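You operate a simulated robot arm through the tools that you are given. There is no shell and no other tool. Be economical: measure what you need, move in short steps, check, and stop when the job is done.

You are at the controls of a simulated robot arm. One attempt, no reset.

JOB
Shut the lower drawer of the chest. Close the red drawer of the goods table. Shut the blue drawer of the purple table. Put the black cloth on the grey fixture. Put the brown-strapped bundle on the white table away on the front edge of the long bench. Any order will do.

It is judged by the outcome, as a careful person would: the job done as asked, and still so three seconds after it is handed in. It fails if anything else is knocked over, pushed out of place, dropped, spilled or broken. Flat cloth is picked up by pressing the open fingertips on it (5 to 10 N) and closing them slowly along it; thin cloth reads only 2 to 8 mm in the jaws.

ROBOT AND FRAMES
A 6-joint arm with a four-finger gripper on a trunk, on a base that drives. Base frame: it is fixed to the floor where the robot stands at the start and does not move with it; the origin is under the middle of the robot, x ahead of it, y to its left, z up. Lengths are in m, angles in rad, forces in N, time in s.
Its first joint turns from -2.897 to 2.897 rad. Places, roughly: black cloth (9x6x3 cm) [-6.6, -3.9, 0.8]; blue drawer of the purple table [-5.1, -1.9, 0.6]; brown-strapped bundle (13x13x2 cm) [-7.1, -3.8, 0.8]; front edge of the long bench (12x30 cm) [-4.42, -4.1, 0.78]; grey fixture [-4.7, -5.8, 0.8]; lower drawer of the chest [0.8, -0.1, 0.9]; red drawer of the goods table [-3.2, 0.6, 0.6]. Payload 3.67 kg.
The TCP is the grasp point between the finger pads, 0.028 m short of the fingertips. In the tool frame z runs along the fingers and y along their closing line. Largest opening 0.112 m; the body of the gripper starts 0.073 m behind the TCP.
Orientation is told as [roll, pitch, yaw] about the base's x, y, z axes, in that order, counted from this pose: with the fingers straight down and closing along the base's y, the tool's x points along the base's -x, its y along +y and its z along -z.

CONTROLS
- The arm moves only by the tool drive_tool. Its argument "targets" is a list of rows, each a list of 7 numbers: the closure, from 0 (fully open) to 1 (shut), then the shift along the base's x, y, z in m, then the turn, a rotation vector about the base's x, y, z in rad. In form: [[hand, tx, ty, tz, ax, ay, az], ...]. A call has 1 to 12 rows; each row is the pose to reach, as a shift and turn from the pose commanded when the call began. Rows are played at 5 a second. More than 0.05 m and 0.15 rad between two rows, or a gripper value outside its range, and nothing of the call is played. A pose out of reach is approached as far as the arm can. The call stops where the force on the tool passes 40 N (or 10 N more than at its start, if that is more) or the arm is blocked; 0.2 s more then pass. The fingers move at their own pace and stop on an object; they squeeze with about 34 N. The grip force told is the motor's: it shows also when the fingers shut on nothing. Time passes only in rows, and 0.2 s behind the last, so rows that repeat a pose let the fingers close. It gives the time, the measured TCP pose, the force on the tool (base axes), the opening and the grip force at its end, in the units of the frame above (readings bear some noise), with the torque about the TCP (base axes, N m) and any sound that the robot's microphone picked up.
- Cameras (640 x 400 px; columns grow to the right, rows downward): "scene" is now at [0.0913, 0.1825, 1.3423]; the picture's right is [-0.27, -0.96, 0.00], its down [-0.42, 0.12, -0.90] and it looks along [0.87, -0.25, -0.43] (base axes); focal length 285 px, centre (320, 200). "wrist" rides on the gripper at [0.06, -0.018, -0.104] in the tool frame; the picture's right is [0.29, 0.96, 0.00], its down [-0.80, 0.24, -0.55] and it looks along [-0.53, 0.16, 0.83] (tool axes); focal length 234 px, centre (320, 200). There is no depth. A picture from a camera that has moved, and an enlarged one, comes with that camera's place and axes in the base frame and with its lens. The place of the scene camera against the robot may be out by one fixed shift of up to 0.025 m in any direction.
- camera(camera): a new picture of that camera. No time passes.
- base_move(legs): drives the robot by 1 to 6 legs, each [ahead, left, turn to the left] in m, m and rad, along the robot's own axes; the way and the turn of a leg run together, so that a leg with both is an arc; at most 1.5 m and 3.142 rad a leg. The arm and the cameras ride along, it lands a little off, and it stops where it bumps. It gives what a move gives.
- turn_head(pan, tilt): turns the head with the scene camera to pan (to the left, within 2.496 rad either way) and tilt (down, from -0.506 to 1.204), counted from straight ahead of the robot. It gives what a move gives.
- zoom(camera, box): a new picture of the part [left, top, right, bottom] of that camera's present view, enlarged. No time passes.
- close_job(): hands the job in; it is judged then, once.

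Work in short steps. Places have to be worked out from the pictures, the camera data and where the tool is seen: move nearer, look again, correct. Check each grasp and each placing, and mend what went wrong. You have 165 turns and 112 pictures in all, those below and enlarged ones among them. Open the gripper and draw the arm clear of the work before you hand the job in, unless the task says otherwise; then end with one line.

The tools are called after "Call:" as name(argument=value, ...) on one line, values as JSON. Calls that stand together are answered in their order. drive_tool: Moves the arm, as the interface text tells. Its arguments: {"type":"object","properties":{"targets":{"type":"array","items":{"type":"array","items":{"type":"number"}}}},"required":["targets"]} The other tools are called the same way: base_move (legs) drives the base; turn_head (pan, tilt) turns the head that bears the scene camera; camera (camera) takes a picture; zoom (camera, box) takes an enlarged picture of a part of a camera's view; close_job () hands the job in.

At the start:

```text
clock: 0.0
ee_pos: [0.6242, -0.0213, 1.1134]
tool_rot: [0.0, -0.002, 0.001]
contact_force: [0.1, -0.4, 0.0]
ft_torque: [0.0, -0.01, -0.03]
opening: 0.1122
finger_force: 0.1
robot x, y, heading: [0.0024, 0.0036, 0.002]
head pan, tilt: [-0.278, 0.449]
```

scene: 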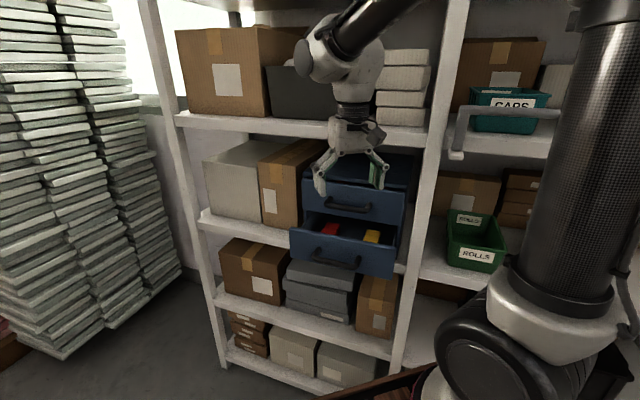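
wrist: 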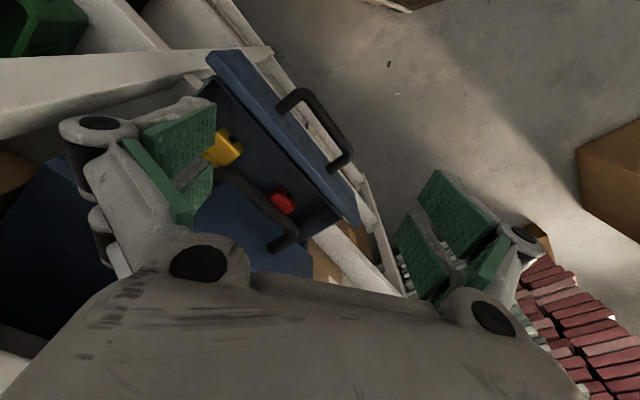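

The lower drawer front looks about 8 cm open. It is turned so the push direction is roughly (0.81, -0.59), with the top edge near z 0.926. I close the fingers, back off a little and yaw to face it.

Call:
drive_tool(targets=[[1, -0.005, 0.01, 0.0, 0, 0, -0.13], [1, -0.01, 0.02, 0.0, 0, 0, -0.26], [1, -0.015, 0.03, 0.0, 0, 0, -0.39], [1, -0.02, 0.04, 0.0, 0, 0, -0.52], [1, -0.025, 0.05, 0.0, 0, 0, -0.635]])

```text
clock: 1.2
ee_pos: [0.5996, 0.0294, 1.1118]
tool_rot: [0.003, -0.001, -0.636]
contact_force: [-0.1, 0.1, 0.5]
ft_torque: [0.01, 0.01, 0.0]
opening: 0.0
finger_force: 33.8
robot x, y, heading: [0.0032, -0.0022, -0.003]
head pan, tilt: [-0.278, 0.449]
```

Now tilt the fingers forward toward the drawer by about 0.95 rad while backing off slightly.

Call:
drive_tool(targets=[[1, 0, 0, 0, -0.08, -0.109, 0], [1, 0, 0, 0, -0.16, -0.218, 0], [1, 0, 0, 0, -0.24, -0.327, 0], [1, 0, 0, 0, -0.32, -0.436, 0], [1, 0, 0, 0, -0.4, -0.545, 0], [1, 0, 0, 0, -0.48, -0.654, 0], [1, 0, 0, 0, -0.56, -0.766, 0]])

Call:
camera(camera="scene")

Call:
camera(camera="wrist")

```text
clock: 2.8
ee_pos: [0.6088, 0.0428, 1.1244]
tool_rot: [0.007, -0.951, -0.641]
contact_force: [0.7, -0.4, -0.9]
ft_torque: [0.01, 0.0, 0.03]
opening: 0.0
finger_force: 34.1
out of reach, approached as far as the arm can: row 7
robot x, y, heading: [0.001, 0.0026, 0.002]
head pan, tilt: [-0.278, 0.449]
```

```text
109 pictures are left
camera scene: at [0.0913, 0.1823, 1.3423], right [-0.28, -0.96, 0.0], down [-0.42, 0.12, -0.9], along [0.87, -0.25, -0.43], focal length 285 px, centre (320, 200)
```

scene: 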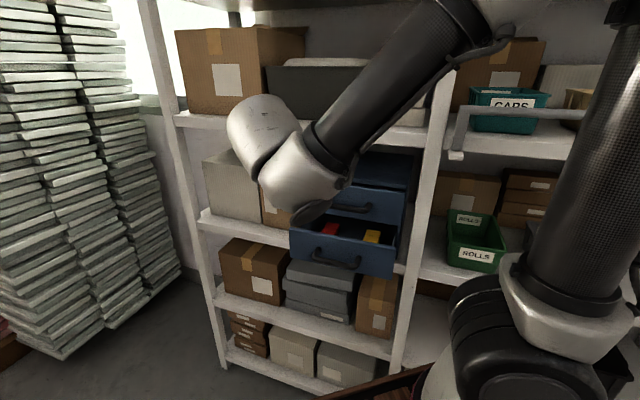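

```text
108 pictures are left
camera wrist: at [0.5014, 0.0992, 1.1349], right [0.43, 0.87, -0.23], down [0.15, 0.18, 0.97], along [0.89, -0.46, -0.05], focal length 234 px, centre (320, 200)
```

wrist: 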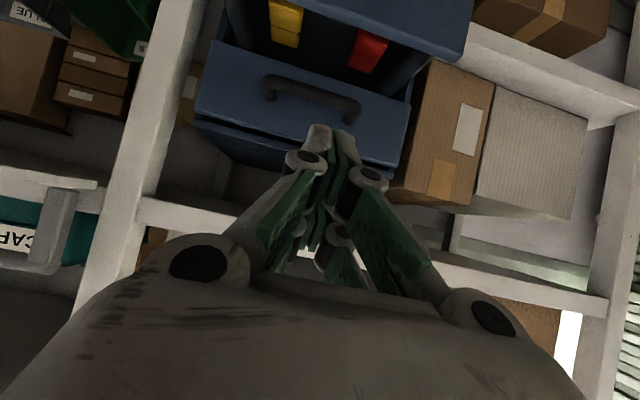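

The tilt leaves the arm at its near limit, so I back the base up a little to get room.

Call:
base_move(legs=[[-0.14, 0.06, 0]])

```text
clock: 4.1
ee_pos: [0.5031, 0.0844, 1.1251]
tool_rot: [0.01, -0.948, -0.644]
contact_force: [0.7, 0.1, -0.3]
ft_torque: [0.03, 0.03, 0.01]
opening: 0.0001
finger_force: 34.0
robot x, y, heading: [-0.1094, 0.044, -0.008]
head pan, tilt: [-0.278, 0.449]
stopped in leg 1: the robot was blocked; the commanded pose is now the measured one
```

The base was blocked after about 11 cm, which is enough. I lower the tool to just in front of the drawer face.

Call:
drive_tool(targets=[[1, 0.0, 0.0, -0.045, 0, 0, 0], [1, 0.0, 0.0, -0.09, 0, 0, 0], [1, 0.01, -0.005, -0.135, 0, 0, 0], [1, 0.03, -0.015, -0.175, 0, 0, 0], [1, 0.06, -0.03, -0.204, 0, 0, 0], [1, 0.08, -0.045, -0.204, 0, 0, 0]])

Call:
camera(camera="wrist")

Call:
camera(camera="scene")

```text
clock: 5.5
ee_pos: [0.6182, 0.0609, 0.9093]
tool_rot: [0.004, -0.949, -0.641]
contact_force: [-0.1, 1.5, 0.1]
ft_torque: [-0.01, 0.01, -0.02]
opening: 0.0001
finger_force: 33.8
out of reach, approached as far as the arm can: row 1, 2, 3, 4, 5, 6
robot x, y, heading: [-0.1058, 0.0441, -0.006]
head pan, tilt: [-0.278, 0.449]
```

```text
107 pictures are left
camera wrist: at [0.5106, 0.1189, 0.9216], right [0.43, 0.87, -0.23], down [0.15, 0.18, 0.97], along [0.89, -0.46, -0.05], focal length 234 px, centre (320, 200)
```

wrist: 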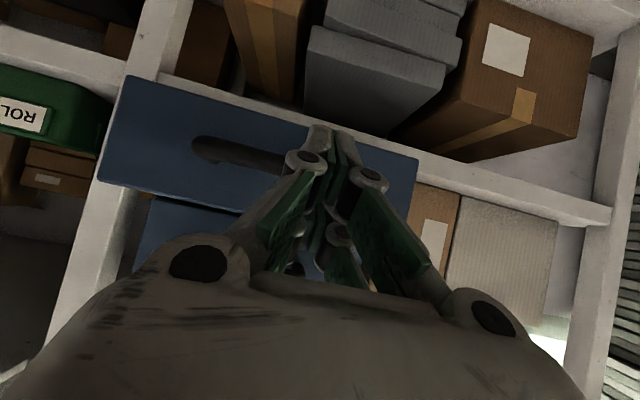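

```text
106 pictures are left
camera scene: at [-0.0137, 0.2256, 1.3423], right [-0.28, -0.96, 0.0], down [-0.42, 0.12, -0.9], along [0.87, -0.25, -0.43], focal length 285 px, centre (320, 200)
```

scene: 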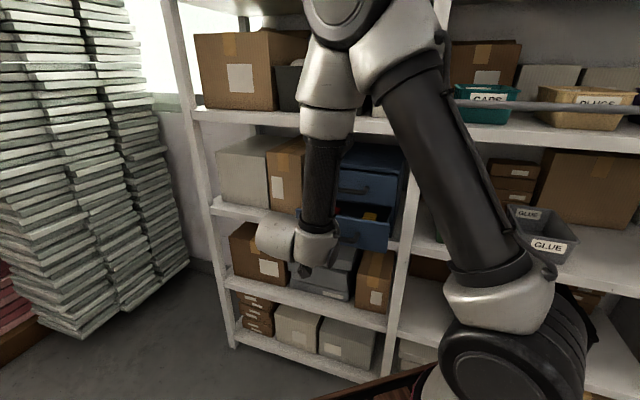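

The near limit pulls the measured pose away from the commanded one, but the planned approach line ends at the face centre, above the handle. I advance along the push direction towards contact.

Call:
drive_tool(targets=[[1, 0.02, -0.0145, 0.004, 0, 0, 0], [1, 0.04, -0.029, 0.004, 0, 0, 0], [1, 0.056, -0.041, 0.004, 0, 0, 0], [1, 0.068, -0.05, 0.004, 0, 0, 0]])

Call:
camera(camera="wrist")

```text
clock: 6.5
ee_pos: [0.6872, 0.0121, 0.913]
tool_rot: [0.009, -0.95, -0.643]
contact_force: [0.8, -0.4, -0.2]
ft_torque: [0.01, -0.02, 0.0]
opening: 0.0001
finger_force: 35.9
robot x, y, heading: [-0.1078, 0.0444, -0.005]
head pan, tilt: [-0.278, 0.449]
```

```text
105 pictures are left
camera wrist: at [0.5802, 0.0683, 0.9246], right [0.44, 0.87, -0.23], down [0.15, 0.18, 0.97], along [0.89, -0.46, -0.05], focal length 234 px, centre (320, 200)
```

wrist: 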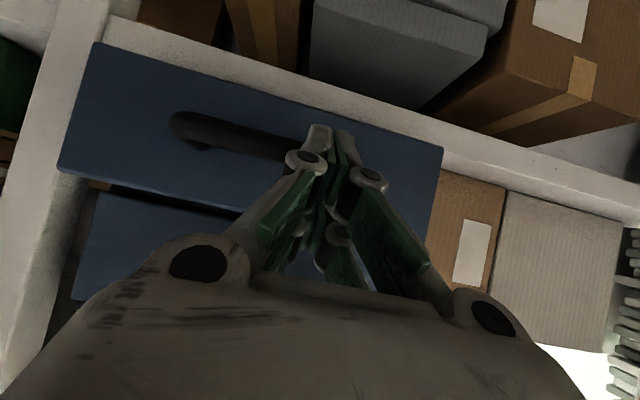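

The tip is now level with the left end of the handle. I shift 3 cm left onto the free face and push along the normal.

Call:
drive_tool(targets=[[1, 0.008, 0.014, 0.0, 0, 0, 0], [1, 0.018, 0.024, 0.0, 0, 0, 0], [1, 0.034, 0.012, 0, 0, 0, 0], [1, 0.05, 0.0, 0, 0, 0, 0]])

Call:
camera(camera="wrist")

```text
clock: 7.5
ee_pos: [0.7381, 0.0112, 0.9148]
tool_rot: [0.007, -0.948, -0.641]
contact_force: [0.4, -0.2, 0.3]
ft_torque: [0.01, 0.01, 0.0]
opening: 0.0001
finger_force: 35.6
robot x, y, heading: [-0.1066, 0.0448, -0.005]
head pan, tilt: [-0.278, 0.449]
```

```text
104 pictures are left
camera wrist: at [0.6307, 0.0688, 0.9248], right [0.44, 0.87, -0.23], down [0.15, 0.18, 0.97], along [0.89, -0.46, -0.05], focal length 234 px, centre (320, 200)
```

wrist: 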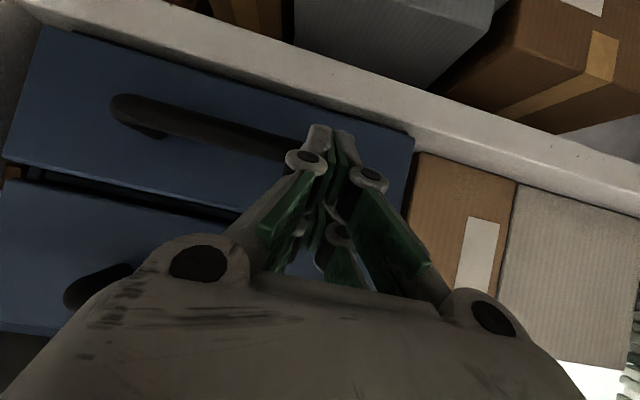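

I keep pushing along the normal in small steps.

Call:
drive_tool(targets=[[1, 0.012, -0.009, 0, 0, 0, 0], [1, 0.024, -0.018, 0, 0, 0, 0], [1, 0.036, -0.027, 0, 0, 0, 0]])

Call:
camera(camera="wrist")

Call:
camera(camera="scene")

```text
clock: 8.0
ee_pos: [0.7472, 0.0084, 0.9138]
tool_rot: [0.009, -0.946, -0.632]
contact_force: [-5.1, 12.9, 5.0]
ft_torque: [0.13, 0.06, 0.02]
opening: 0.0002
finger_force: 35.8
robot x, y, heading: [-0.1102, 0.0465, -0.004]
head pan, tilt: [-0.278, 0.449]
stopped in row 2: the force on the tool passed its limit at 58 N (the readings are from after the stop); the commanded pose is now the measured one
```

```text
103 pictures are left
camera wrist: at [0.6397, 0.0637, 0.9249], right [0.42, 0.88, -0.23], down [0.15, 0.18, 0.97], along [0.89, -0.45, -0.06], focal length 234 px, centre (320, 200)
```

wrist: 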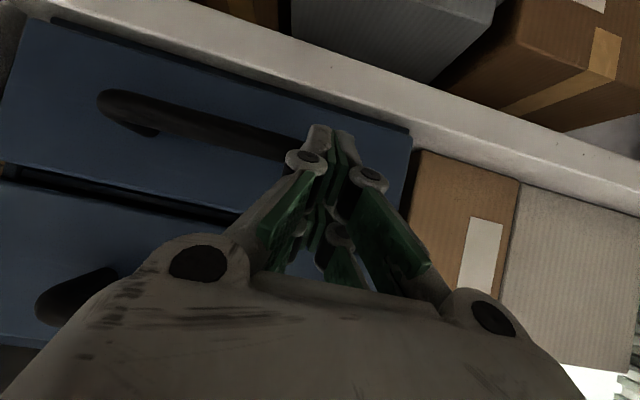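

```text
102 pictures are left
camera scene: at [-0.0136, 0.226, 1.3422], right [-0.28, -0.96, 0.0], down [-0.42, 0.12, -0.9], along [0.87, -0.25, -0.43], focal length 285 px, centre (320, 200)
```

scene: 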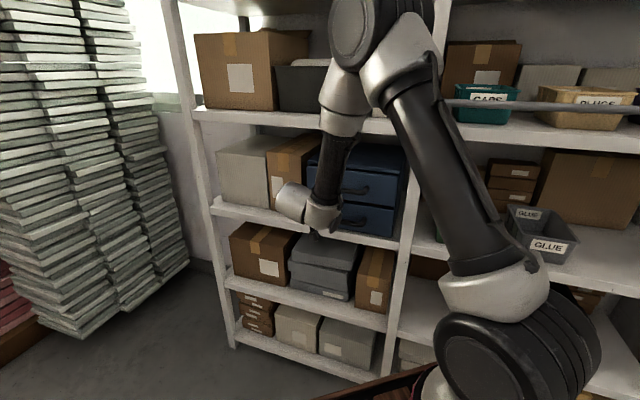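

The drawer looks flush and the push hit a hard stop. I zoom in to check.

Call:
zoom(camera="scene", box=[280, 130, 430, 250])

```text
3.33 times, centred on (355, 190) of scene
camera zoom: at [-0.0136, 0.226, 1.3422], right [-0.28, -0.96, 0.0], down [-0.42, 0.12, -0.9], along [0.87, -0.25, -0.43], focal length 950 px, centre (203, 233)
```

zoom: 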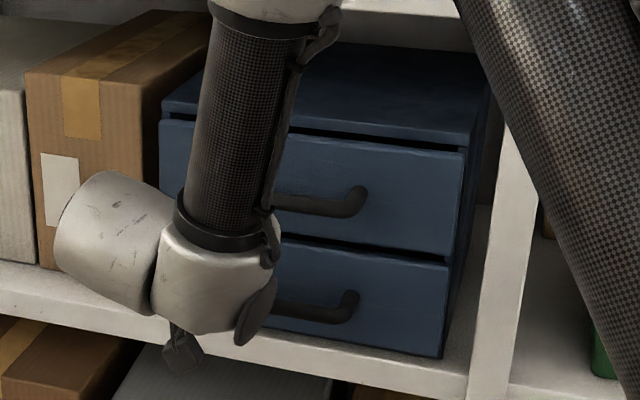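

The drawer is flush. I retreat straight back from it.

Call:
drive_tool(targets=[[1, -0.03, 0.022, 0, 0, 0, 0], [1, -0.065, 0.047, 0.0, 0, 0, 0], [1, -0.09, 0.06, 0.03, 0, 0, 0], [1, -0.1, 0.07, 0.07, 0, 0, 0], [1, -0.1, 0.07, 0.11, 0, 0, 0], [1, -0.1, 0.07, 0.15, 0, 0, 0], [1, -0.1, 0.07, 0.19, 0, 0, 0]])

Call:
turn_head(pan=-1.4, tilt=0.35)

Call:
camera(camera="scene")

Call:
turn_head(pan=2.4, tilt=0.35)

Call:
camera(camera="scene")

Call:
turn_head(pan=-2.4, tilt=0.35)

Call:
camera(camera="scene")

```text
clock: 9.6
ee_pos: [0.6503, 0.0762, 1.1038]
tool_rot: [0.003, -0.946, -0.632]
contact_force: [0.1, 0.9, -0.4]
ft_torque: [-0.03, -0.02, -0.03]
opening: 0.0
finger_force: 35.3
robot x, y, heading: [-0.1073, 0.0437, -0.004]
head pan, tilt: [-0.278, 0.449]
```

```text
clock: 10.9
ee_pos: [0.6499, 0.0754, 1.1027]
tool_rot: [0.005, -0.945, -0.632]
contact_force: [-0.3, 0.3, 0.5]
ft_torque: [-0.01, -0.01, -0.03]
opening: 0.0
finger_force: 35.6
robot x, y, heading: [-0.1078, 0.046, -0.005]
head pan, tilt: [-1.4, 0.351]
```

```text
100 pictures are left
camera scene: at [-0.0861, 0.1593, 1.3512], right [-0.99, -0.17, 0.0], down [-0.06, 0.34, -0.94], along [0.16, -0.93, -0.34], focal length 285 px, centre (320, 200)
```

scene: 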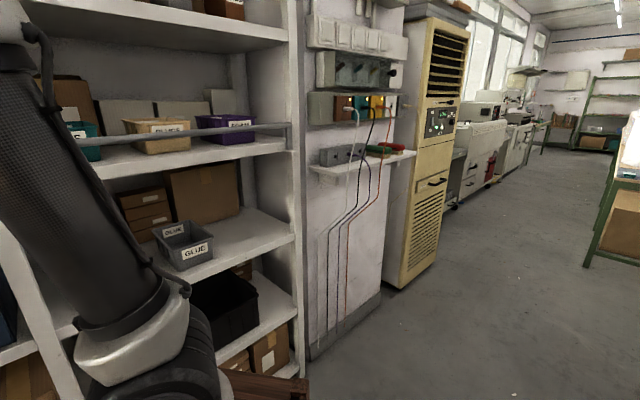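

```text
clock: 14.0
ee_pos: [0.649, 0.0753, 1.1035]
tool_rot: [0.005, -0.943, -0.633]
contact_force: [0.2, 0.2, -1.0]
ft_torque: [0.03, 0.04, 0.0]
opening: 0.0
finger_force: 35.5
robot x, y, heading: [-0.1032, 0.0423, -0.002]
head pan, tilt: [2.4, 0.351]
```

```text
99 pictures are left
camera scene: at [-0.17, 0.3143, 1.3513], right [0.68, 0.73, 0.0], down [0.25, -0.23, -0.94], along [-0.69, 0.64, -0.34], focal length 285 px, centre (320, 200)
```

scene: 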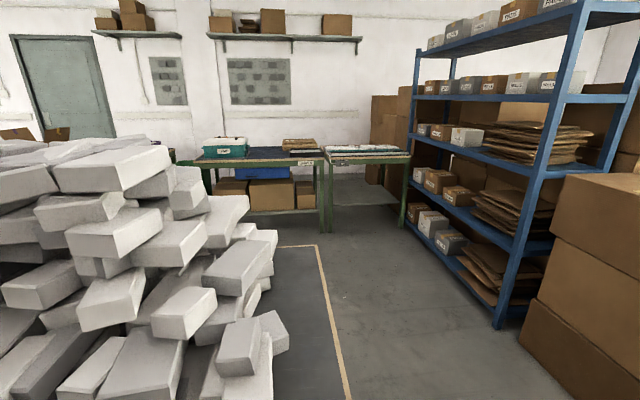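

```text
clock: 17.8
ee_pos: [0.6493, 0.0757, 1.1027]
tool_rot: [0.006, -0.944, -0.634]
contact_force: [-0.4, 0.4, -0.3]
ft_torque: [0.0, -0.03, 0.0]
opening: 0.0
finger_force: 35.4
robot x, y, heading: [-0.1062, 0.0435, -0.009]
head pan, tilt: [-2.4, 0.351]
```

```text
98 pictures are left
camera scene: at [-0.1705, 0.1884, 1.3513], right [-0.67, 0.74, 0.0], down [0.25, 0.23, -0.94], along [-0.69, -0.63, -0.34], focal length 285 px, centre (320, 200)
```

scene: 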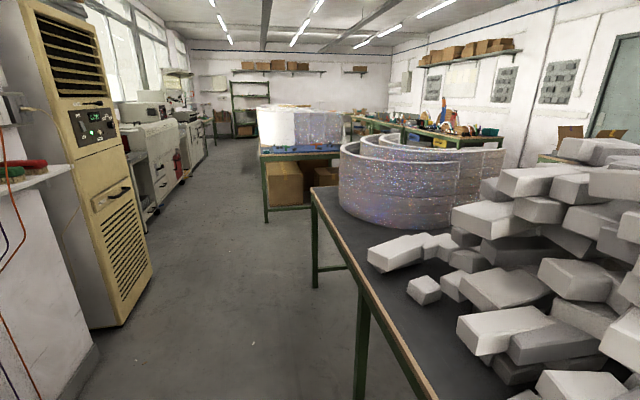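

The map is clearer now: there is a corridor along the shelf in direction (-0.59, -0.81), with a table behind the robot. I upright and retract the tool before driving.

Call:
drive_tool(targets=[[1, -0.02, 0, 0.01, 0.08, 0.109, 0], [1, -0.05, 0, 0.02, 0.16, 0.218, 0], [1, -0.08, 0, 0.03, 0.24, 0.327, 0], [1, -0.11, 0, 0.04, 0.32, 0.436, 0], [1, -0.13, 0, 0.05, 0.4, 0.545, 0], [1, -0.15, -0.01, 0.07, 0.48, 0.654, 0], [1, -0.17, -0.02, 0.08, 0.56, 0.766, 0]])

Call:
base_move(legs=[[0.07, -0.05, 0], [-0.59, -0.81, 0]])

Call:
camera(camera="scene")

```text
clock: 19.4
ee_pos: [0.476, 0.0572, 1.1838]
tool_rot: [0.005, 0.007, -0.631]
contact_force: [1.3, 0.0, 0.1]
ft_torque: [-0.01, -0.01, 0.02]
opening: 0.0001
finger_force: 35.4
robot x, y, heading: [-0.106, 0.0463, -0.003]
head pan, tilt: [-2.4, 0.351]
```

```text
clock: 25.3
ee_pos: [-0.0373, -0.8004, 1.1841]
tool_rot: [0.005, 0.005, -0.623]
contact_force: [0.4, -0.2, 0.6]
ft_torque: [-0.02, 0.0, 0.0]
opening: 0.0
finger_force: 35.8
robot x, y, heading: [-0.6157, -0.8219, 0.003]
head pan, tilt: [-2.4, 0.351]
```

```text
97 pictures are left
camera scene: at [-0.6854, -0.6758, 1.3513], right [-0.68, 0.73, 0.0], down [0.25, 0.23, -0.94], along [-0.69, -0.64, -0.34], focal length 285 px, centre (320, 200)
```

scene: 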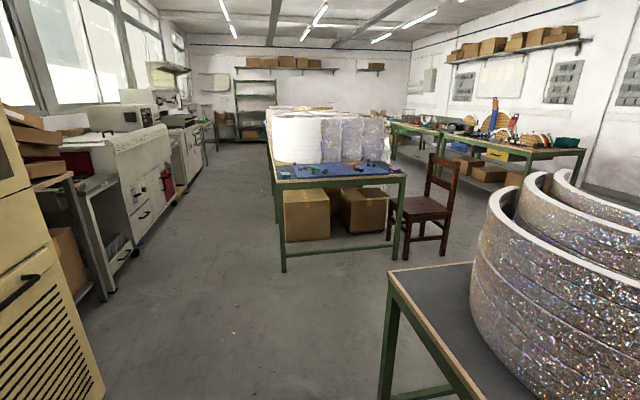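

The way is clear: table 1 ends near (-1.49, -1.09) and table 2 begins about 1.2 m further on. I drive to the gap, turn toward the goods table and look.

Call:
base_move(legs=[[-0.763, -1.053, 0], [0, 0, 2.5]])

Call:
turn_head(pan=-0.3, tilt=0.4)

Call:
camera(camera="scene")

```text
clock: 37.7
ee_pos: [-1.8463, -1.5384, 1.1849]
tool_rot: [0.004, 0.004, 1.867]
contact_force: [0.8, -0.1, 0.3]
ft_torque: [0.0, 0.01, 0.01]
opening: 0.0002
finger_force: 36.2
robot x, y, heading: [-1.3704, -1.8756, 2.493]
head pan, tilt: [-2.4, 0.351]
```

```text
clock: 39.7
ee_pos: [-1.8461, -1.5392, 1.1834]
tool_rot: [0.003, 0.005, 1.867]
contact_force: [-0.3, 0.4, -0.2]
ft_torque: [0.01, -0.02, 0.01]
opening: 0.0
finger_force: 35.5
robot x, y, heading: [-1.371, -1.8753, 2.494]
head pan, tilt: [-0.3, 0.4]
```

```text
96 pictures are left
camera scene: at [-1.5897, -1.9681, 1.3467], right [0.81, 0.58, 0.0], down [0.23, -0.32, -0.92], along [-0.54, 0.75, -0.39], focal length 285 px, centre (320, 200)
```

scene: 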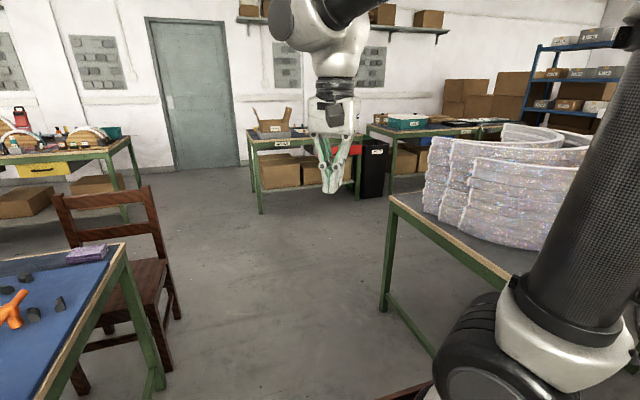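

The red drawer is under the far table. The table front faces me along heading about 2.51. I drive forward through the gap, then sideways right to face it.

Call:
base_move(legs=[[1.4, 0.0, 0.016], [0.35, 0, 0], [0, -0.93, 0]])

Call:
camera(camera="scene")

Call:
camera(camera="wrist")

```text
clock: 53.1
ee_pos: [-2.7759, 0.2357, 1.1842]
tool_rot: [0.003, 0.004, 1.913]
contact_force: [0.6, 0.8, 0.2]
ft_torque: [-0.01, -0.03, 0.01]
opening: 0.0
finger_force: 35.9
robot x, y, heading: [-2.29, -0.0764, 2.544]
head pan, tilt: [-0.3, 0.4]
```

```text
95 pictures are left
camera scene: at [-2.5003, -0.1799, 1.3467], right [0.78, 0.62, 0.0], down [0.24, -0.31, -0.92], along [-0.57, 0.72, -0.39], focal length 285 px, centre (320, 200)
```

scene: 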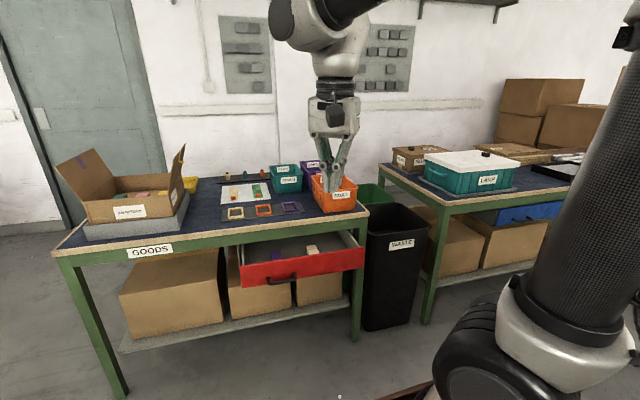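

```text
94 pictures are left
camera wrist: at [-2.739, 0.1869, 1.2867], right [-0.81, -0.59, 0.01], down [-0.49, 0.67, 0.55], along [-0.33, 0.44, -0.83], focal length 234 px, centre (320, 200)
```

wrist: 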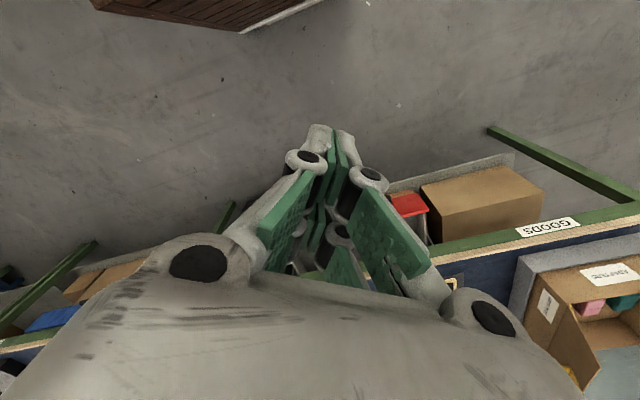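

The red drawer is about 12 cm open, its face centre near (-3.17, 0.60) and z about 0.6. First I yaw the tool to 2.50 while extending slightly.

Call:
drive_tool(targets=[[1, -0.02, 0.015, 0, 0, 0, 0.147], [1, -0.04, 0.03, 0, 0, 0, 0.294], [1, -0.06, 0.045, 0, 0, 0, 0.44], [1, -0.08, 0.06, 0, 0, 0, 0.587]])

Call:
drive_tool(targets=[[1, -0.01, 0.0075, -0.03, 0.08, 0.108, 0], [1, -0.02, 0.015, -0.06, 0.163, 0.217, 0], [1, -0.03, 0.0225, -0.09, 0.244, 0.326, 0], [1, -0.04, 0.03, -0.12, 0.326, 0.434, 0], [1, -0.05, 0.0375, -0.15, 0.407, 0.543, 0], [1, -0.05, 0.0375, -0.18, 0.489, 0.651, 0], [1, -0.05, 0.0375, -0.22, 0.57, 0.76, 0]])

```text
clock: 54.1
ee_pos: [-2.8558, 0.296, 1.1835]
tool_rot: [0.004, 0.003, 2.5]
contact_force: [0.6, -1.3, 0.6]
ft_torque: [-0.02, 0.01, 0.02]
opening: 0.0001
finger_force: 35.6
robot x, y, heading: [-2.29, -0.0793, 2.542]
head pan, tilt: [-0.3, 0.4]
```

```text
clock: 55.8
ee_pos: [-2.9264, 0.3362, 0.9743]
tool_rot: [-0.017, -0.94, 2.495]
contact_force: [-0.4, -3.1, 0.8]
ft_torque: [0.16, -0.02, -0.14]
opening: 0.0
finger_force: 35.6
out of reach, approached as far as the arm can: row 5, 6, 7
robot x, y, heading: [-2.286, -0.0814, 2.542]
head pan, tilt: [-0.3, 0.4]
```

I extend outward and lower to z about 0.75, then look.

Call:
drive_tool(targets=[[1, -0.014, 0.024, -0.035, 0, 0, 0], [1, -0.028, 0.048, -0.07, 0, 0, 0], [1, -0.042, 0.072, -0.105, 0, 0, 0], [1, -0.056, 0.096, -0.14, 0, 0, 0], [1, -0.07, 0.12, -0.175, 0, 0, 0], [1, -0.084, 0.144, -0.21, 0, 0, 0]])

Call:
camera(camera="wrist")

Call:
camera(camera="scene")

```text
clock: 57.1
ee_pos: [-3.0556, 0.435, 0.7752]
tool_rot: [-0.097, -0.931, 2.521]
contact_force: [-0.4, 0.3, 0.7]
ft_torque: [-0.03, -0.02, 0.0]
opening: 0.0001
finger_force: 35.5
out of reach, approached as far as the arm can: row 1, 2, 3, 4, 5, 6
robot x, y, heading: [-2.2862, -0.0801, 2.545]
head pan, tilt: [-0.3, 0.4]
```

```text
93 pictures are left
camera wrist: at [-2.9538, 0.3729, 0.7889], right [-0.47, -0.83, -0.29], down [-0.21, -0.21, 0.96], along [-0.85, 0.51, -0.08], focal length 234 px, centre (320, 200)
```

wrist: 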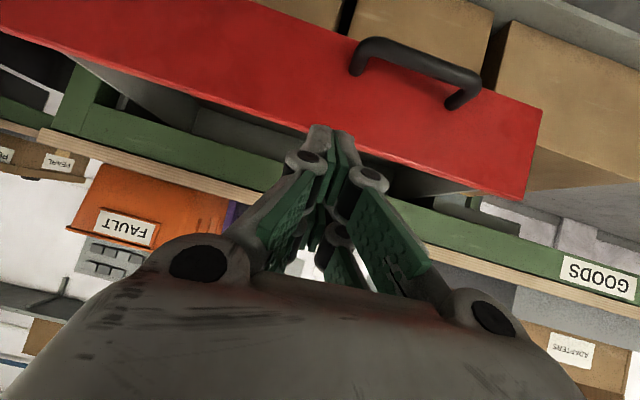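

```text
92 pictures are left
camera scene: at [-2.5, -0.1802, 1.3467], right [0.78, 0.62, 0.0], down [0.24, -0.3, -0.92], along [-0.57, 0.72, -0.39], focal length 285 px, centre (320, 200)
```

scene: 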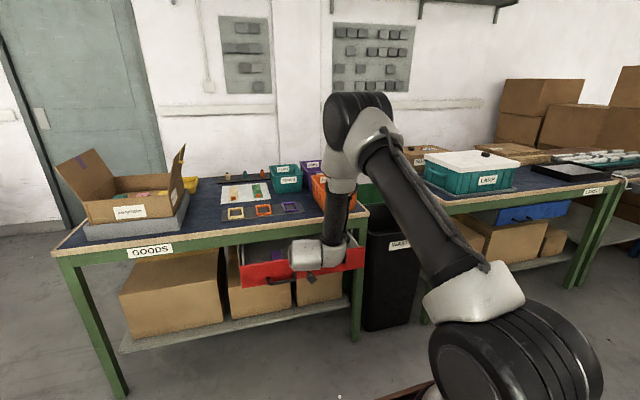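

Triangulation puts the red face at z 0.61–0.71, and the handle lies left of centre. I move the tip to just right of the handle, about 5 cm short of the face.

Call:
drive_tool(targets=[[1, 0.015, 0.026, 0.0, 0, 0, 0], [1, 0.026, 0.052, -0.02, 0, 0, 0], [1, 0.026, 0.065, -0.055, 0, 0, 0], [1, 0.026, 0.078, -0.091, 0, 0, 0]])

Call:
camera(camera="wrist")

```text
clock: 58.1
ee_pos: [-3.0547, 0.4733, 0.6821]
tool_rot: [-0.124, -0.929, 2.497]
contact_force: [-0.6, -0.3, 0.0]
ft_torque: [-0.01, -0.05, 0.03]
opening: 0.0
finger_force: 35.6
out of reach, approached as far as the arm can: row 1, 2, 3, 4
robot x, y, heading: [-2.2868, -0.0759, 2.543]
head pan, tilt: [-0.3, 0.4]
```

```text
91 pictures are left
camera wrist: at [-2.9563, 0.4056, 0.6972], right [-0.51, -0.81, -0.3], down [-0.23, -0.21, 0.95], along [-0.83, 0.55, -0.08], focal length 234 px, centre (320, 200)
```

wrist: 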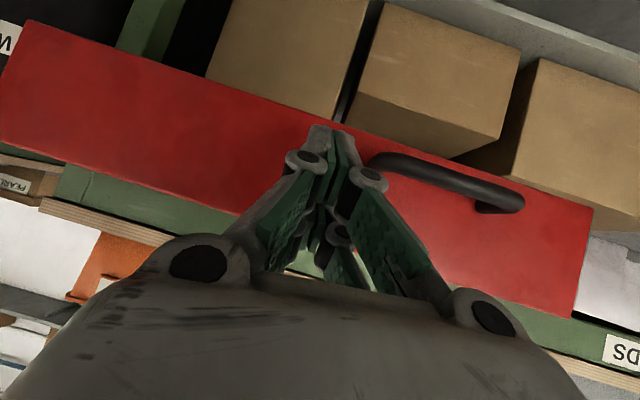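

The tip is just right of the handle. I shift 2 cm further right and advance to touch.

Call:
drive_tool(targets=[[1, 0.014, 0.018, 0.0, 0, 0, 0], [1, -0.002, 0.03, 0, 0, 0, 0], [1, -0.018, 0.042, 0, 0, 0, 0], [1, -0.034, 0.054, 0, 0, 0, 0], [1, -0.05, 0.066, 0, 0, 0, 0]])

Call:
camera(camera="wrist")

```text
clock: 59.4
ee_pos: [-3.1037, 0.541, 0.684]
tool_rot: [-0.129, -0.927, 2.497]
contact_force: [0.1, 0.0, 0.0]
ft_torque: [-0.03, -0.03, -0.02]
opening: 0.0
finger_force: 35.0
out of reach, approached as far as the arm can: row 1, 2, 3
robot x, y, heading: [-2.2905, -0.078, 2.545]
head pan, tilt: [-0.3, 0.4]
```

```text
90 pictures are left
camera wrist: at [-3.0051, 0.4734, 0.6976], right [-0.51, -0.8, -0.3], down [-0.24, -0.21, 0.95], along [-0.83, 0.56, -0.08], focal length 234 px, centre (320, 200)
```

wrist: 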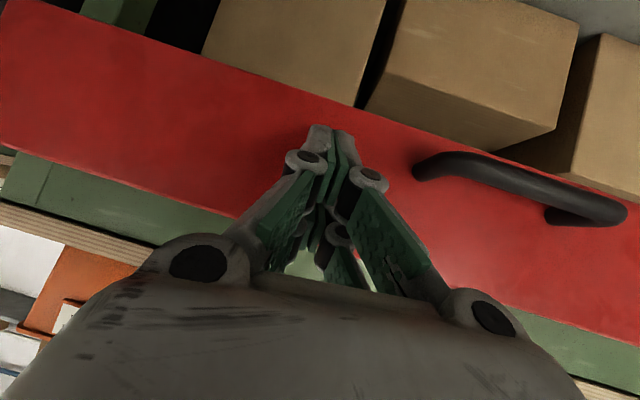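

The tip is at the face. I push on along the drawer's direction.

Call:
drive_tool(targets=[[1, -0.016, 0.012, 0, 0, 0, 0], [1, -0.032, 0.024, 0, 0, 0, 0], [1, -0.048, 0.036, 0, 0, 0, 0], [1, -0.064, 0.048, 0, 0, 0, 0]])

Call:
camera(camera="wrist")

Call:
camera(camera="scene")

```text
clock: 60.4
ee_pos: [-3.1697, 0.5895, 0.6838]
tool_rot: [-0.123, -0.928, 2.495]
contact_force: [-0.3, 0.5, 0.3]
ft_torque: [-0.01, -0.02, 0.01]
opening: 0.0001
finger_force: 35.8
robot x, y, heading: [-2.2891, -0.0781, 2.543]
head pan, tilt: [-0.3, 0.4]
```

```text
89 pictures are left
camera wrist: at [-3.0697, 0.5226, 0.6977], right [-0.51, -0.81, -0.3], down [-0.23, -0.21, 0.95], along [-0.83, 0.55, -0.08], focal length 234 px, centre (320, 200)
```

wrist: 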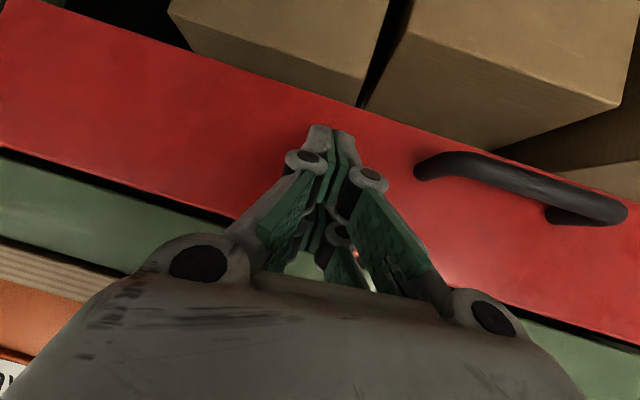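

```text
88 pictures are left
camera scene: at [-2.5004, -0.1798, 1.3467], right [0.78, 0.62, 0.0], down [0.24, -0.31, -0.92], along [-0.57, 0.72, -0.39], focal length 285 px, centre (320, 200)
```

scene: 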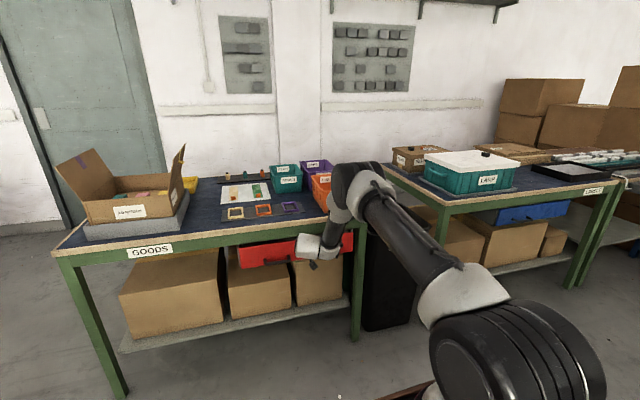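

The drawer is sliding easily. I keep pushing until it stops.

Call:
drive_tool(targets=[[1, -0.016, 0.012, 0, 0, 0, 0], [1, -0.032, 0.024, 0, 0, 0, 0], [1, -0.048, 0.036, 0, 0, 0, 0], [1, -0.064, 0.048, 0, 0, 0, 0], [1, -0.08, 0.06, 0, 0, 0, 0]])

Call:
camera(camera="scene")

```text
clock: 60.8
ee_pos: [-3.1842, 0.6015, 0.6827]
tool_rot: [-0.122, -0.922, 2.497]
contact_force: [22.1, -15.9, 15.5]
ft_torque: [0.36, 0.57, 0.06]
opening: 0.0
finger_force: 35.8
robot x, y, heading: [-2.2858, -0.0815, 2.546]
head pan, tilt: [-0.3, 0.4]
stopped in row 2: the force on the tool passed its limit at 78 N (the readings are from after the stop); the commanded pose is now the measured one
```

```text
87 pictures are left
camera scene: at [-2.4989, -0.1809, 1.3468], right [0.78, 0.62, 0.0], down [0.24, -0.3, -0.92], along [-0.57, 0.72, -0.39], focal length 285 px, centre (320, 200)
```

scene: 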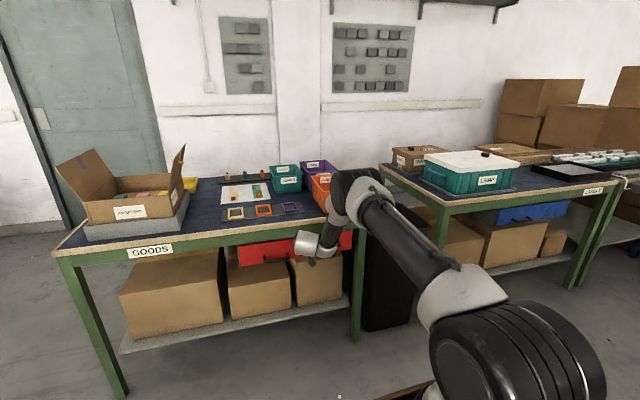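

It reached a hard stop. I retreat and check that the drawer is flush.

Call:
drive_tool(targets=[[1, 0.03, -0.022, 0, 0, 0, 0], [1, 0.065, -0.047, 0, 0, 0, 0], [1, 0.1, -0.072, 0.01, 0, 0, 0], [1, 0.13, -0.095, 0.04, 0, 0, 0], [1, 0.15, -0.11, 0.08, 0, 0, 0], [1, 0.16, -0.12, 0.12, 0, 0, 0], [1, 0.17, -0.13, 0.16, 0, 0, 0], [1, 0.17, -0.13, 0.2, 0, 0, 0], [1, 0.17, -0.13, 0.24, 0, 0, 0], [1, 0.17, -0.13, 0.28, 0, 0, 0]])

Call:
zoom(camera="scene", box=[220, 200, 380, 300])

Call:
camera(camera="wrist")

```text
clock: 63.0
ee_pos: [-3.0193, 0.4712, 0.9589]
tool_rot: [-0.124, -0.92, 2.496]
contact_force: [-0.4, 0.1, 0.0]
ft_torque: [0.03, 0.02, -0.03]
opening: 0.0
finger_force: 35.6
out of reach, approached as far as the arm can: row 4, 5
robot x, y, heading: [-2.289, -0.0807, 2.54]
head pan, tilt: [-0.3, 0.4]
```

```text
4.00 times, centred on (300, 250) of scene
camera zoom: at [-2.5006, -0.1796, 1.3467], right [0.78, 0.62, 0.0], down [0.24, -0.31, -0.92], along [-0.57, 0.72, -0.39], focal length 1140 px, centre (400, 0)
```

zoom: 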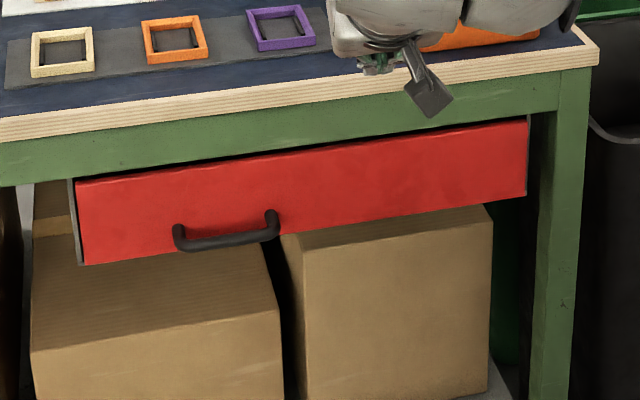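

```text
85 pictures are left
camera wrist: at [-2.9192, 0.4044, 0.9747], right [-0.51, -0.81, -0.3], down [-0.24, -0.2, 0.95], along [-0.83, 0.55, -0.09], focal length 234 px, centre (320, 200)
```

wrist: 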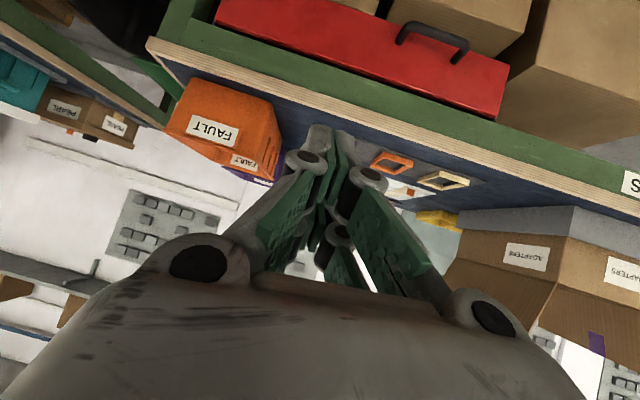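

Flush with its frame; the red drawer is closed. I upright the tool, retract, and then look toward the purple table.

Call:
drive_tool(targets=[[1, 0.035, -0.026, 0.02, -0.092, -0.095, 0.008], [1, 0.07, -0.052, 0.04, -0.184, -0.191, 0.016], [1, 0.105, -0.078, 0.06, -0.276, -0.286, 0.024], [1, 0.14, -0.104, 0.08, -0.367, -0.382, 0.033], [1, 0.175, -0.13, 0.1, -0.459, -0.477, 0.041], [1, 0.21, -0.156, 0.12, -0.551, -0.573, 0.049], [1, 0.245, -0.182, 0.14, -0.643, -0.668, 0.057]])

Call:
turn_head(pan=1.2, tilt=0.4)

Call:
camera(camera="scene")

```text
clock: 64.6
ee_pos: [-2.7737, 0.2897, 1.1032]
tool_rot: [0.0, 0.001, 2.498]
contact_force: [-0.5, -0.1, 0.3]
ft_torque: [0.02, -0.03, -0.03]
opening: 0.0
finger_force: 35.1
robot x, y, heading: [-2.2846, -0.0815, 2.544]
head pan, tilt: [-0.3, 0.4]
```

```text
clock: 66.2
ee_pos: [-2.7732, 0.2909, 1.1014]
tool_rot: [-0.001, -0.003, 2.499]
contact_force: [0.2, 0.3, -0.3]
ft_torque: [0.01, 0.0, -0.01]
opening: 0.0
finger_force: 35.8
robot x, y, heading: [-2.2871, -0.078, 2.544]
head pan, tilt: [1.201, 0.4]
```

```text
84 pictures are left
camera scene: at [-2.5193, -0.3047, 1.3467], right [-0.56, 0.83, 0.0], down [0.32, 0.22, -0.92], along [-0.76, -0.52, -0.39], focal length 285 px, centre (320, 200)
```

scene: 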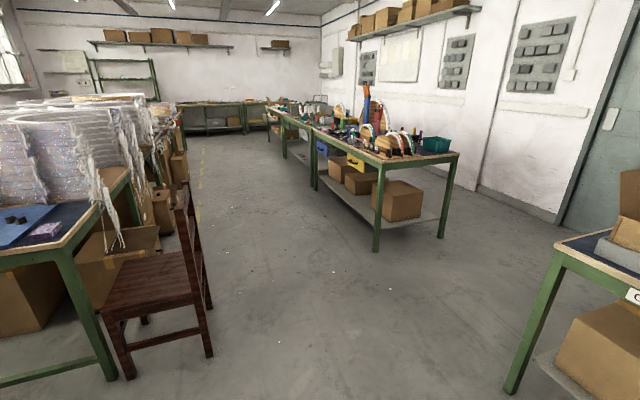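

The blue drawer is on the wall table about 3.1 m to my left, in line with the same facing direction. I advance 0.3 m to clear the chair, then slide left along the tables.

Call:
base_move(legs=[[0.32, 0, -0.035], [0, 1.45, 0]])

Call:
camera(camera="scene")

```text
clock: 75.3
ee_pos: [-3.9015, -0.6866, 1.1026]
tool_rot: [-0.002, -0.004, 2.461]
contact_force: [0.2, -1.1, -0.9]
ft_torque: [-0.03, -0.01, -0.01]
opening: 0.0
finger_force: 35.6
robot x, y, heading: [-3.4281, -1.0756, 2.508]
head pan, tilt: [1.201, 0.4]
```

```text
83 pictures are left
camera scene: at [-3.6695, -1.2904, 1.3467], right [-0.53, 0.85, 0.0], down [0.33, 0.21, -0.92], along [-0.78, -0.49, -0.39], focal length 285 px, centre (320, 200)
```

scene: 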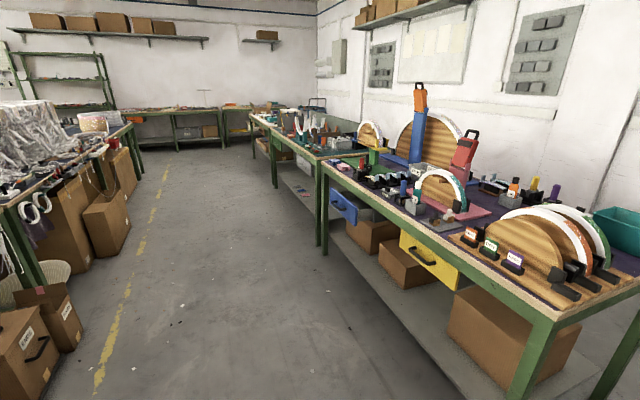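

The blue drawer face is about 1.65 m left and 0.77 m ahead. I slide left, backing off about 0.22 m for arm room.

Call:
base_move(legs=[[-0.1, 0.85, 0], [-0.12, 0.8, 0]])

Call:
turn_head(pan=0.1, tilt=0.5)

Call:
camera(camera="scene")

```text
clock: 83.9
ee_pos: [-4.7117, -2.1782, 1.1013]
tool_rot: [0.0, -0.002, 2.481]
contact_force: [0.6, 0.5, 0.2]
ft_torque: [0.01, 0.02, 0.03]
opening: 0.0
finger_force: 35.4
robot x, y, heading: [-4.2347, -2.555, 2.521]
head pan, tilt: [1.201, 0.4]
```

```text
clock: 85.2
ee_pos: [-4.7121, -2.1765, 1.1031]
tool_rot: [-0.002, -0.002, 2.48]
contact_force: [0.4, 0.1, 0.5]
ft_torque: [0.01, -0.03, -0.01]
opening: 0.0002
finger_force: 35.9
robot x, y, heading: [-4.2345, -2.5606, 2.519]
head pan, tilt: [0.099, 0.499]
```

```text
82 pictures are left
camera scene: at [-4.4707, -2.681, 1.3376], right [0.5, 0.87, 0.0], down [0.42, -0.24, -0.88], along [-0.76, 0.44, -0.48], focal length 285 px, centre (320, 200)
```

scene: 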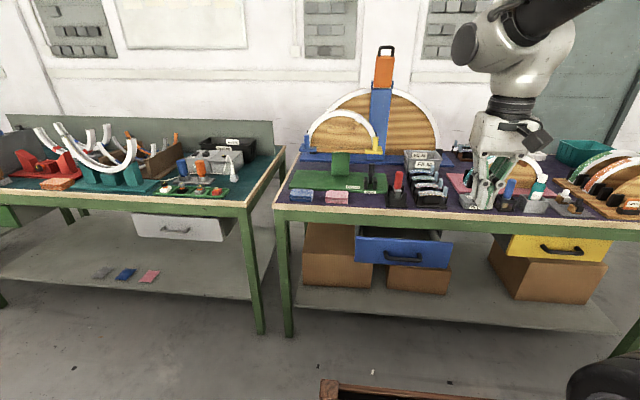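

The blue drawer is straight ahead: face centre about (-5.05, -1.99), top about 0.71, with the handle low on the face. I tilt the tool while extending and lowering in front of it.

Call:
drive_tool(targets=[[1, -0.02, 0.014, 0.0, 0.079, 0.11, 0.01], [1, -0.04, 0.028, 0.0, 0.158, 0.221, 0.015], [1, -0.06, 0.042, 0.0, 0.236, 0.332, 0.02], [1, -0.08, 0.056, -0.02, 0.315, 0.442, 0.02], [1, -0.1, 0.07, -0.05, 0.394, 0.553, 0.02], [1, -0.12, 0.085, -0.08, 0.472, 0.663, 0.02], [1, -0.13, 0.092, -0.11, 0.551, 0.774, 0.02]])

Call:
drive_tool(targets=[[1, 0, 0, -0.04, 0, 0, 0], [1, -0.01, 0.007, -0.08, 0, 0, 0], [1, -0.025, 0.018, -0.12, 0, 0, 0], [1, -0.04, 0.028, -0.16, 0, 0, 0], [1, -0.05, 0.035, -0.2, 0, 0, 0], [1, -0.055, 0.038, -0.24, 0, 0, 0]])

Call:
camera(camera="wrist")

Call:
camera(camera="scene")

```text
clock: 86.8
ee_pos: [-4.8647, -2.1174, 1.0058]
tool_rot: [0.032, -0.924, 2.378]
contact_force: [-2.8, -13.3, 0.6]
ft_torque: [0.7, -0.13, -0.62]
opening: 0.0
finger_force: 35.9
out of reach, approached as far as the arm can: row 5, 6, 7
robot x, y, heading: [-4.2329, -2.5585, 2.522]
head pan, tilt: [0.099, 0.499]
```

```text
clock: 88.2
ee_pos: [-4.9508, -2.0766, 0.7809]
tool_rot: [-0.139, -0.906, 2.58]
contact_force: [-0.4, -0.5, 0.6]
ft_torque: [-0.02, 0.0, -0.02]
opening: 0.0002
finger_force: 35.9
out of reach, approached as far as the arm can: row 1, 2, 3, 4, 5, 6
robot x, y, heading: [-4.2323, -2.5559, 2.522]
head pan, tilt: [0.099, 0.499]
```

```text
81 pictures are left
camera wrist: at [-4.847, -2.1374, 0.7988], right [-0.44, -0.84, -0.31], down [-0.24, -0.22, 0.95], along [-0.86, 0.49, -0.1], focal length 234 px, centre (320, 200)
```

wrist: 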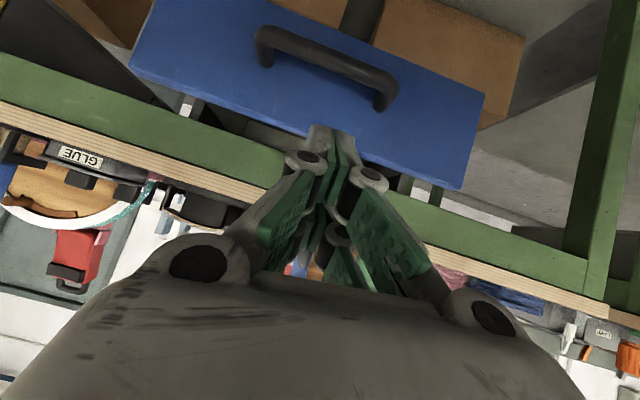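

```text
80 pictures are left
camera scene: at [-4.4704, -2.6811, 1.3376], right [0.5, 0.87, 0.0], down [0.42, -0.24, -0.88], along [-0.76, 0.44, -0.48], focal length 285 px, centre (320, 200)
```

scene: 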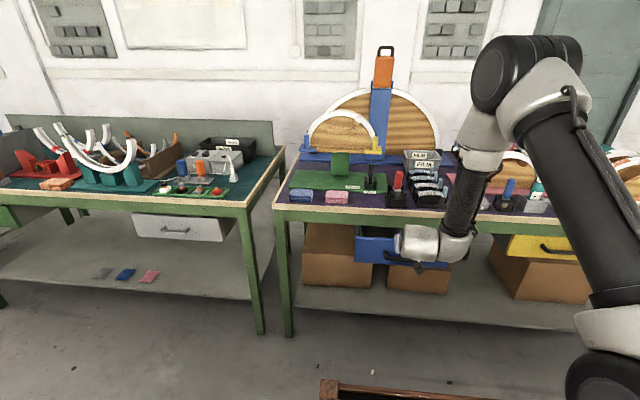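

The face top is confirmed at z 0.71. I go down to tip height 0.685, about 4 cm in front of the face centre and above the handle.

Call:
drive_tool(targets=[[1, -0.01, 0.01, -0.03, 0, 0, 0], [1, -0.025, 0.03, -0.06, 0, 0, 0], [1, -0.045, 0.047, -0.079, 0, 0, 0]])

Call:
camera(camera="wrist")

```text
clock: 89.0
ee_pos: [-4.9995, -2.0374, 0.7069]
tool_rot: [-0.152, -0.911, 2.578]
contact_force: [0.1, -0.4, 23.4]
ft_torque: [-0.12, 0.0, -0.01]
opening: 0.0001
finger_force: 35.4
out of reach, approached as far as the arm can: row 2, 3
robot x, y, heading: [-4.2371, -2.5547, 2.528]
head pan, tilt: [0.099, 0.499]
```

```text
79 pictures are left
camera wrist: at [-4.8967, -2.0982, 0.7232], right [-0.45, -0.83, -0.32], down [-0.24, -0.23, 0.94], along [-0.86, 0.5, -0.1], focal length 234 px, centre (320, 200)
```

wrist: 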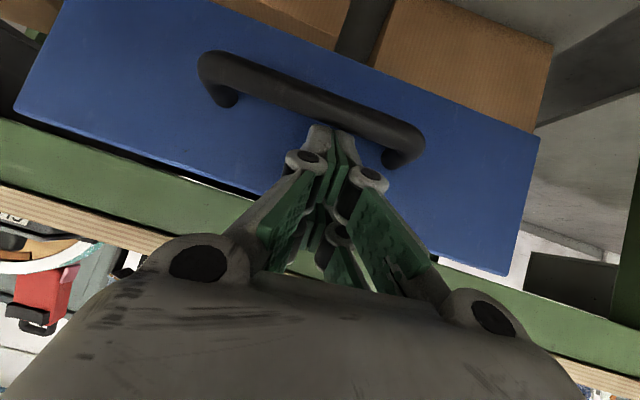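

There is 23 N upward: the tip is resting on the handle bar. I raise off, back away, and move right of the handle to the free face instead.

Call:
drive_tool(targets=[[1, 0.01, -0.007, 0.02, 0, 0, 0], [1, 0.035, -0.025, 0.03, 0, 0, 0], [1, 0.055, 0.01, 0.03, 0, 0, 0], [1, 0.08, 0.045, 0.03, 0, 0, 0], [1, 0.105, 0.083, 0.02, 0, 0, 0], [1, 0.105, 0.083, -0.02, 0, 0, 0]])

Call:
camera(camera="wrist")

```text
clock: 90.4
ee_pos: [-4.9406, -2.0239, 0.6813]
tool_rot: [-0.179, -0.905, 2.535]
contact_force: [0.3, 0.6, 0.3]
ft_torque: [-0.04, 0.01, -0.01]
opening: 0.0
finger_force: 35.6
out of reach, approached as far as the arm can: row 3, 4, 5, 6
robot x, y, heading: [-4.2298, -2.557, 2.524]
head pan, tilt: [0.099, 0.499]
```

```text
78 pictures are left
camera wrist: at [-4.8429, -2.0929, 0.6992], right [-0.5, -0.8, -0.33], down [-0.27, -0.22, 0.94], along [-0.82, 0.56, -0.11], focal length 234 px, centre (320, 200)
```

wrist: 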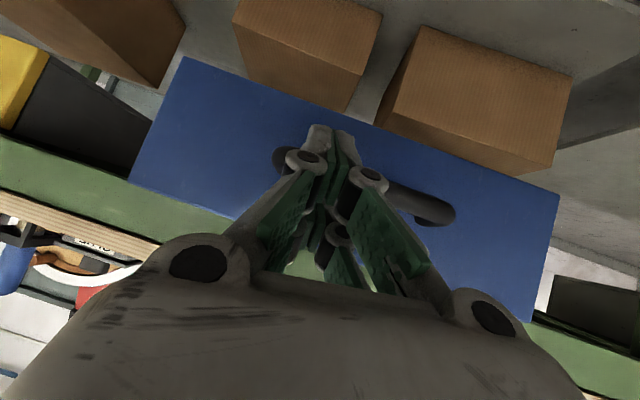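

The tip is still in front of the handle. I shift about 6–7 cm more to the right.

Call:
drive_tool(targets=[[1, 0.014, 0.026, 0.0, 0, 0, 0], [1, 0.025, 0.05, 0, 0, 0, 0], [1, 0.03, 0.075, 0, 0, 0, 0]])

Call:
camera(camera="wrist")

```text
clock: 91.2
ee_pos: [-4.9375, -1.9742, 0.6854]
tool_rot: [-0.226, -0.894, 2.532]
contact_force: [0.4, -0.1, -0.4]
ft_torque: [-0.01, -0.02, -0.01]
opening: 0.0
finger_force: 35.5
out of reach, approached as far as the arm can: row 1, 2, 3
robot x, y, heading: [-4.2308, -2.5543, 2.517]
head pan, tilt: [0.099, 0.499]
```

```text
77 pictures are left
camera wrist: at [-4.8424, -2.0462, 0.7042], right [-0.52, -0.77, -0.36], down [-0.3, -0.22, 0.93], along [-0.8, 0.59, -0.12], focal length 234 px, centre (320, 200)
```

wrist: 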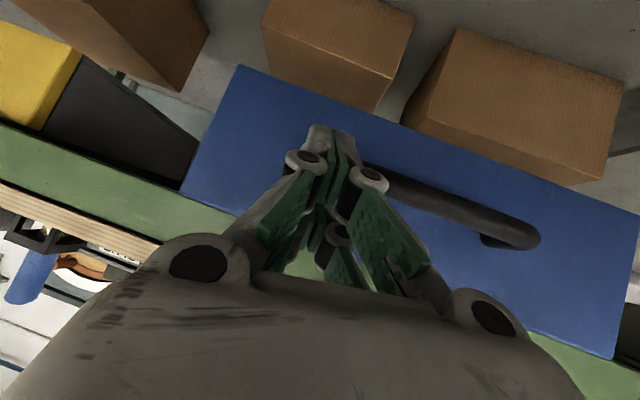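

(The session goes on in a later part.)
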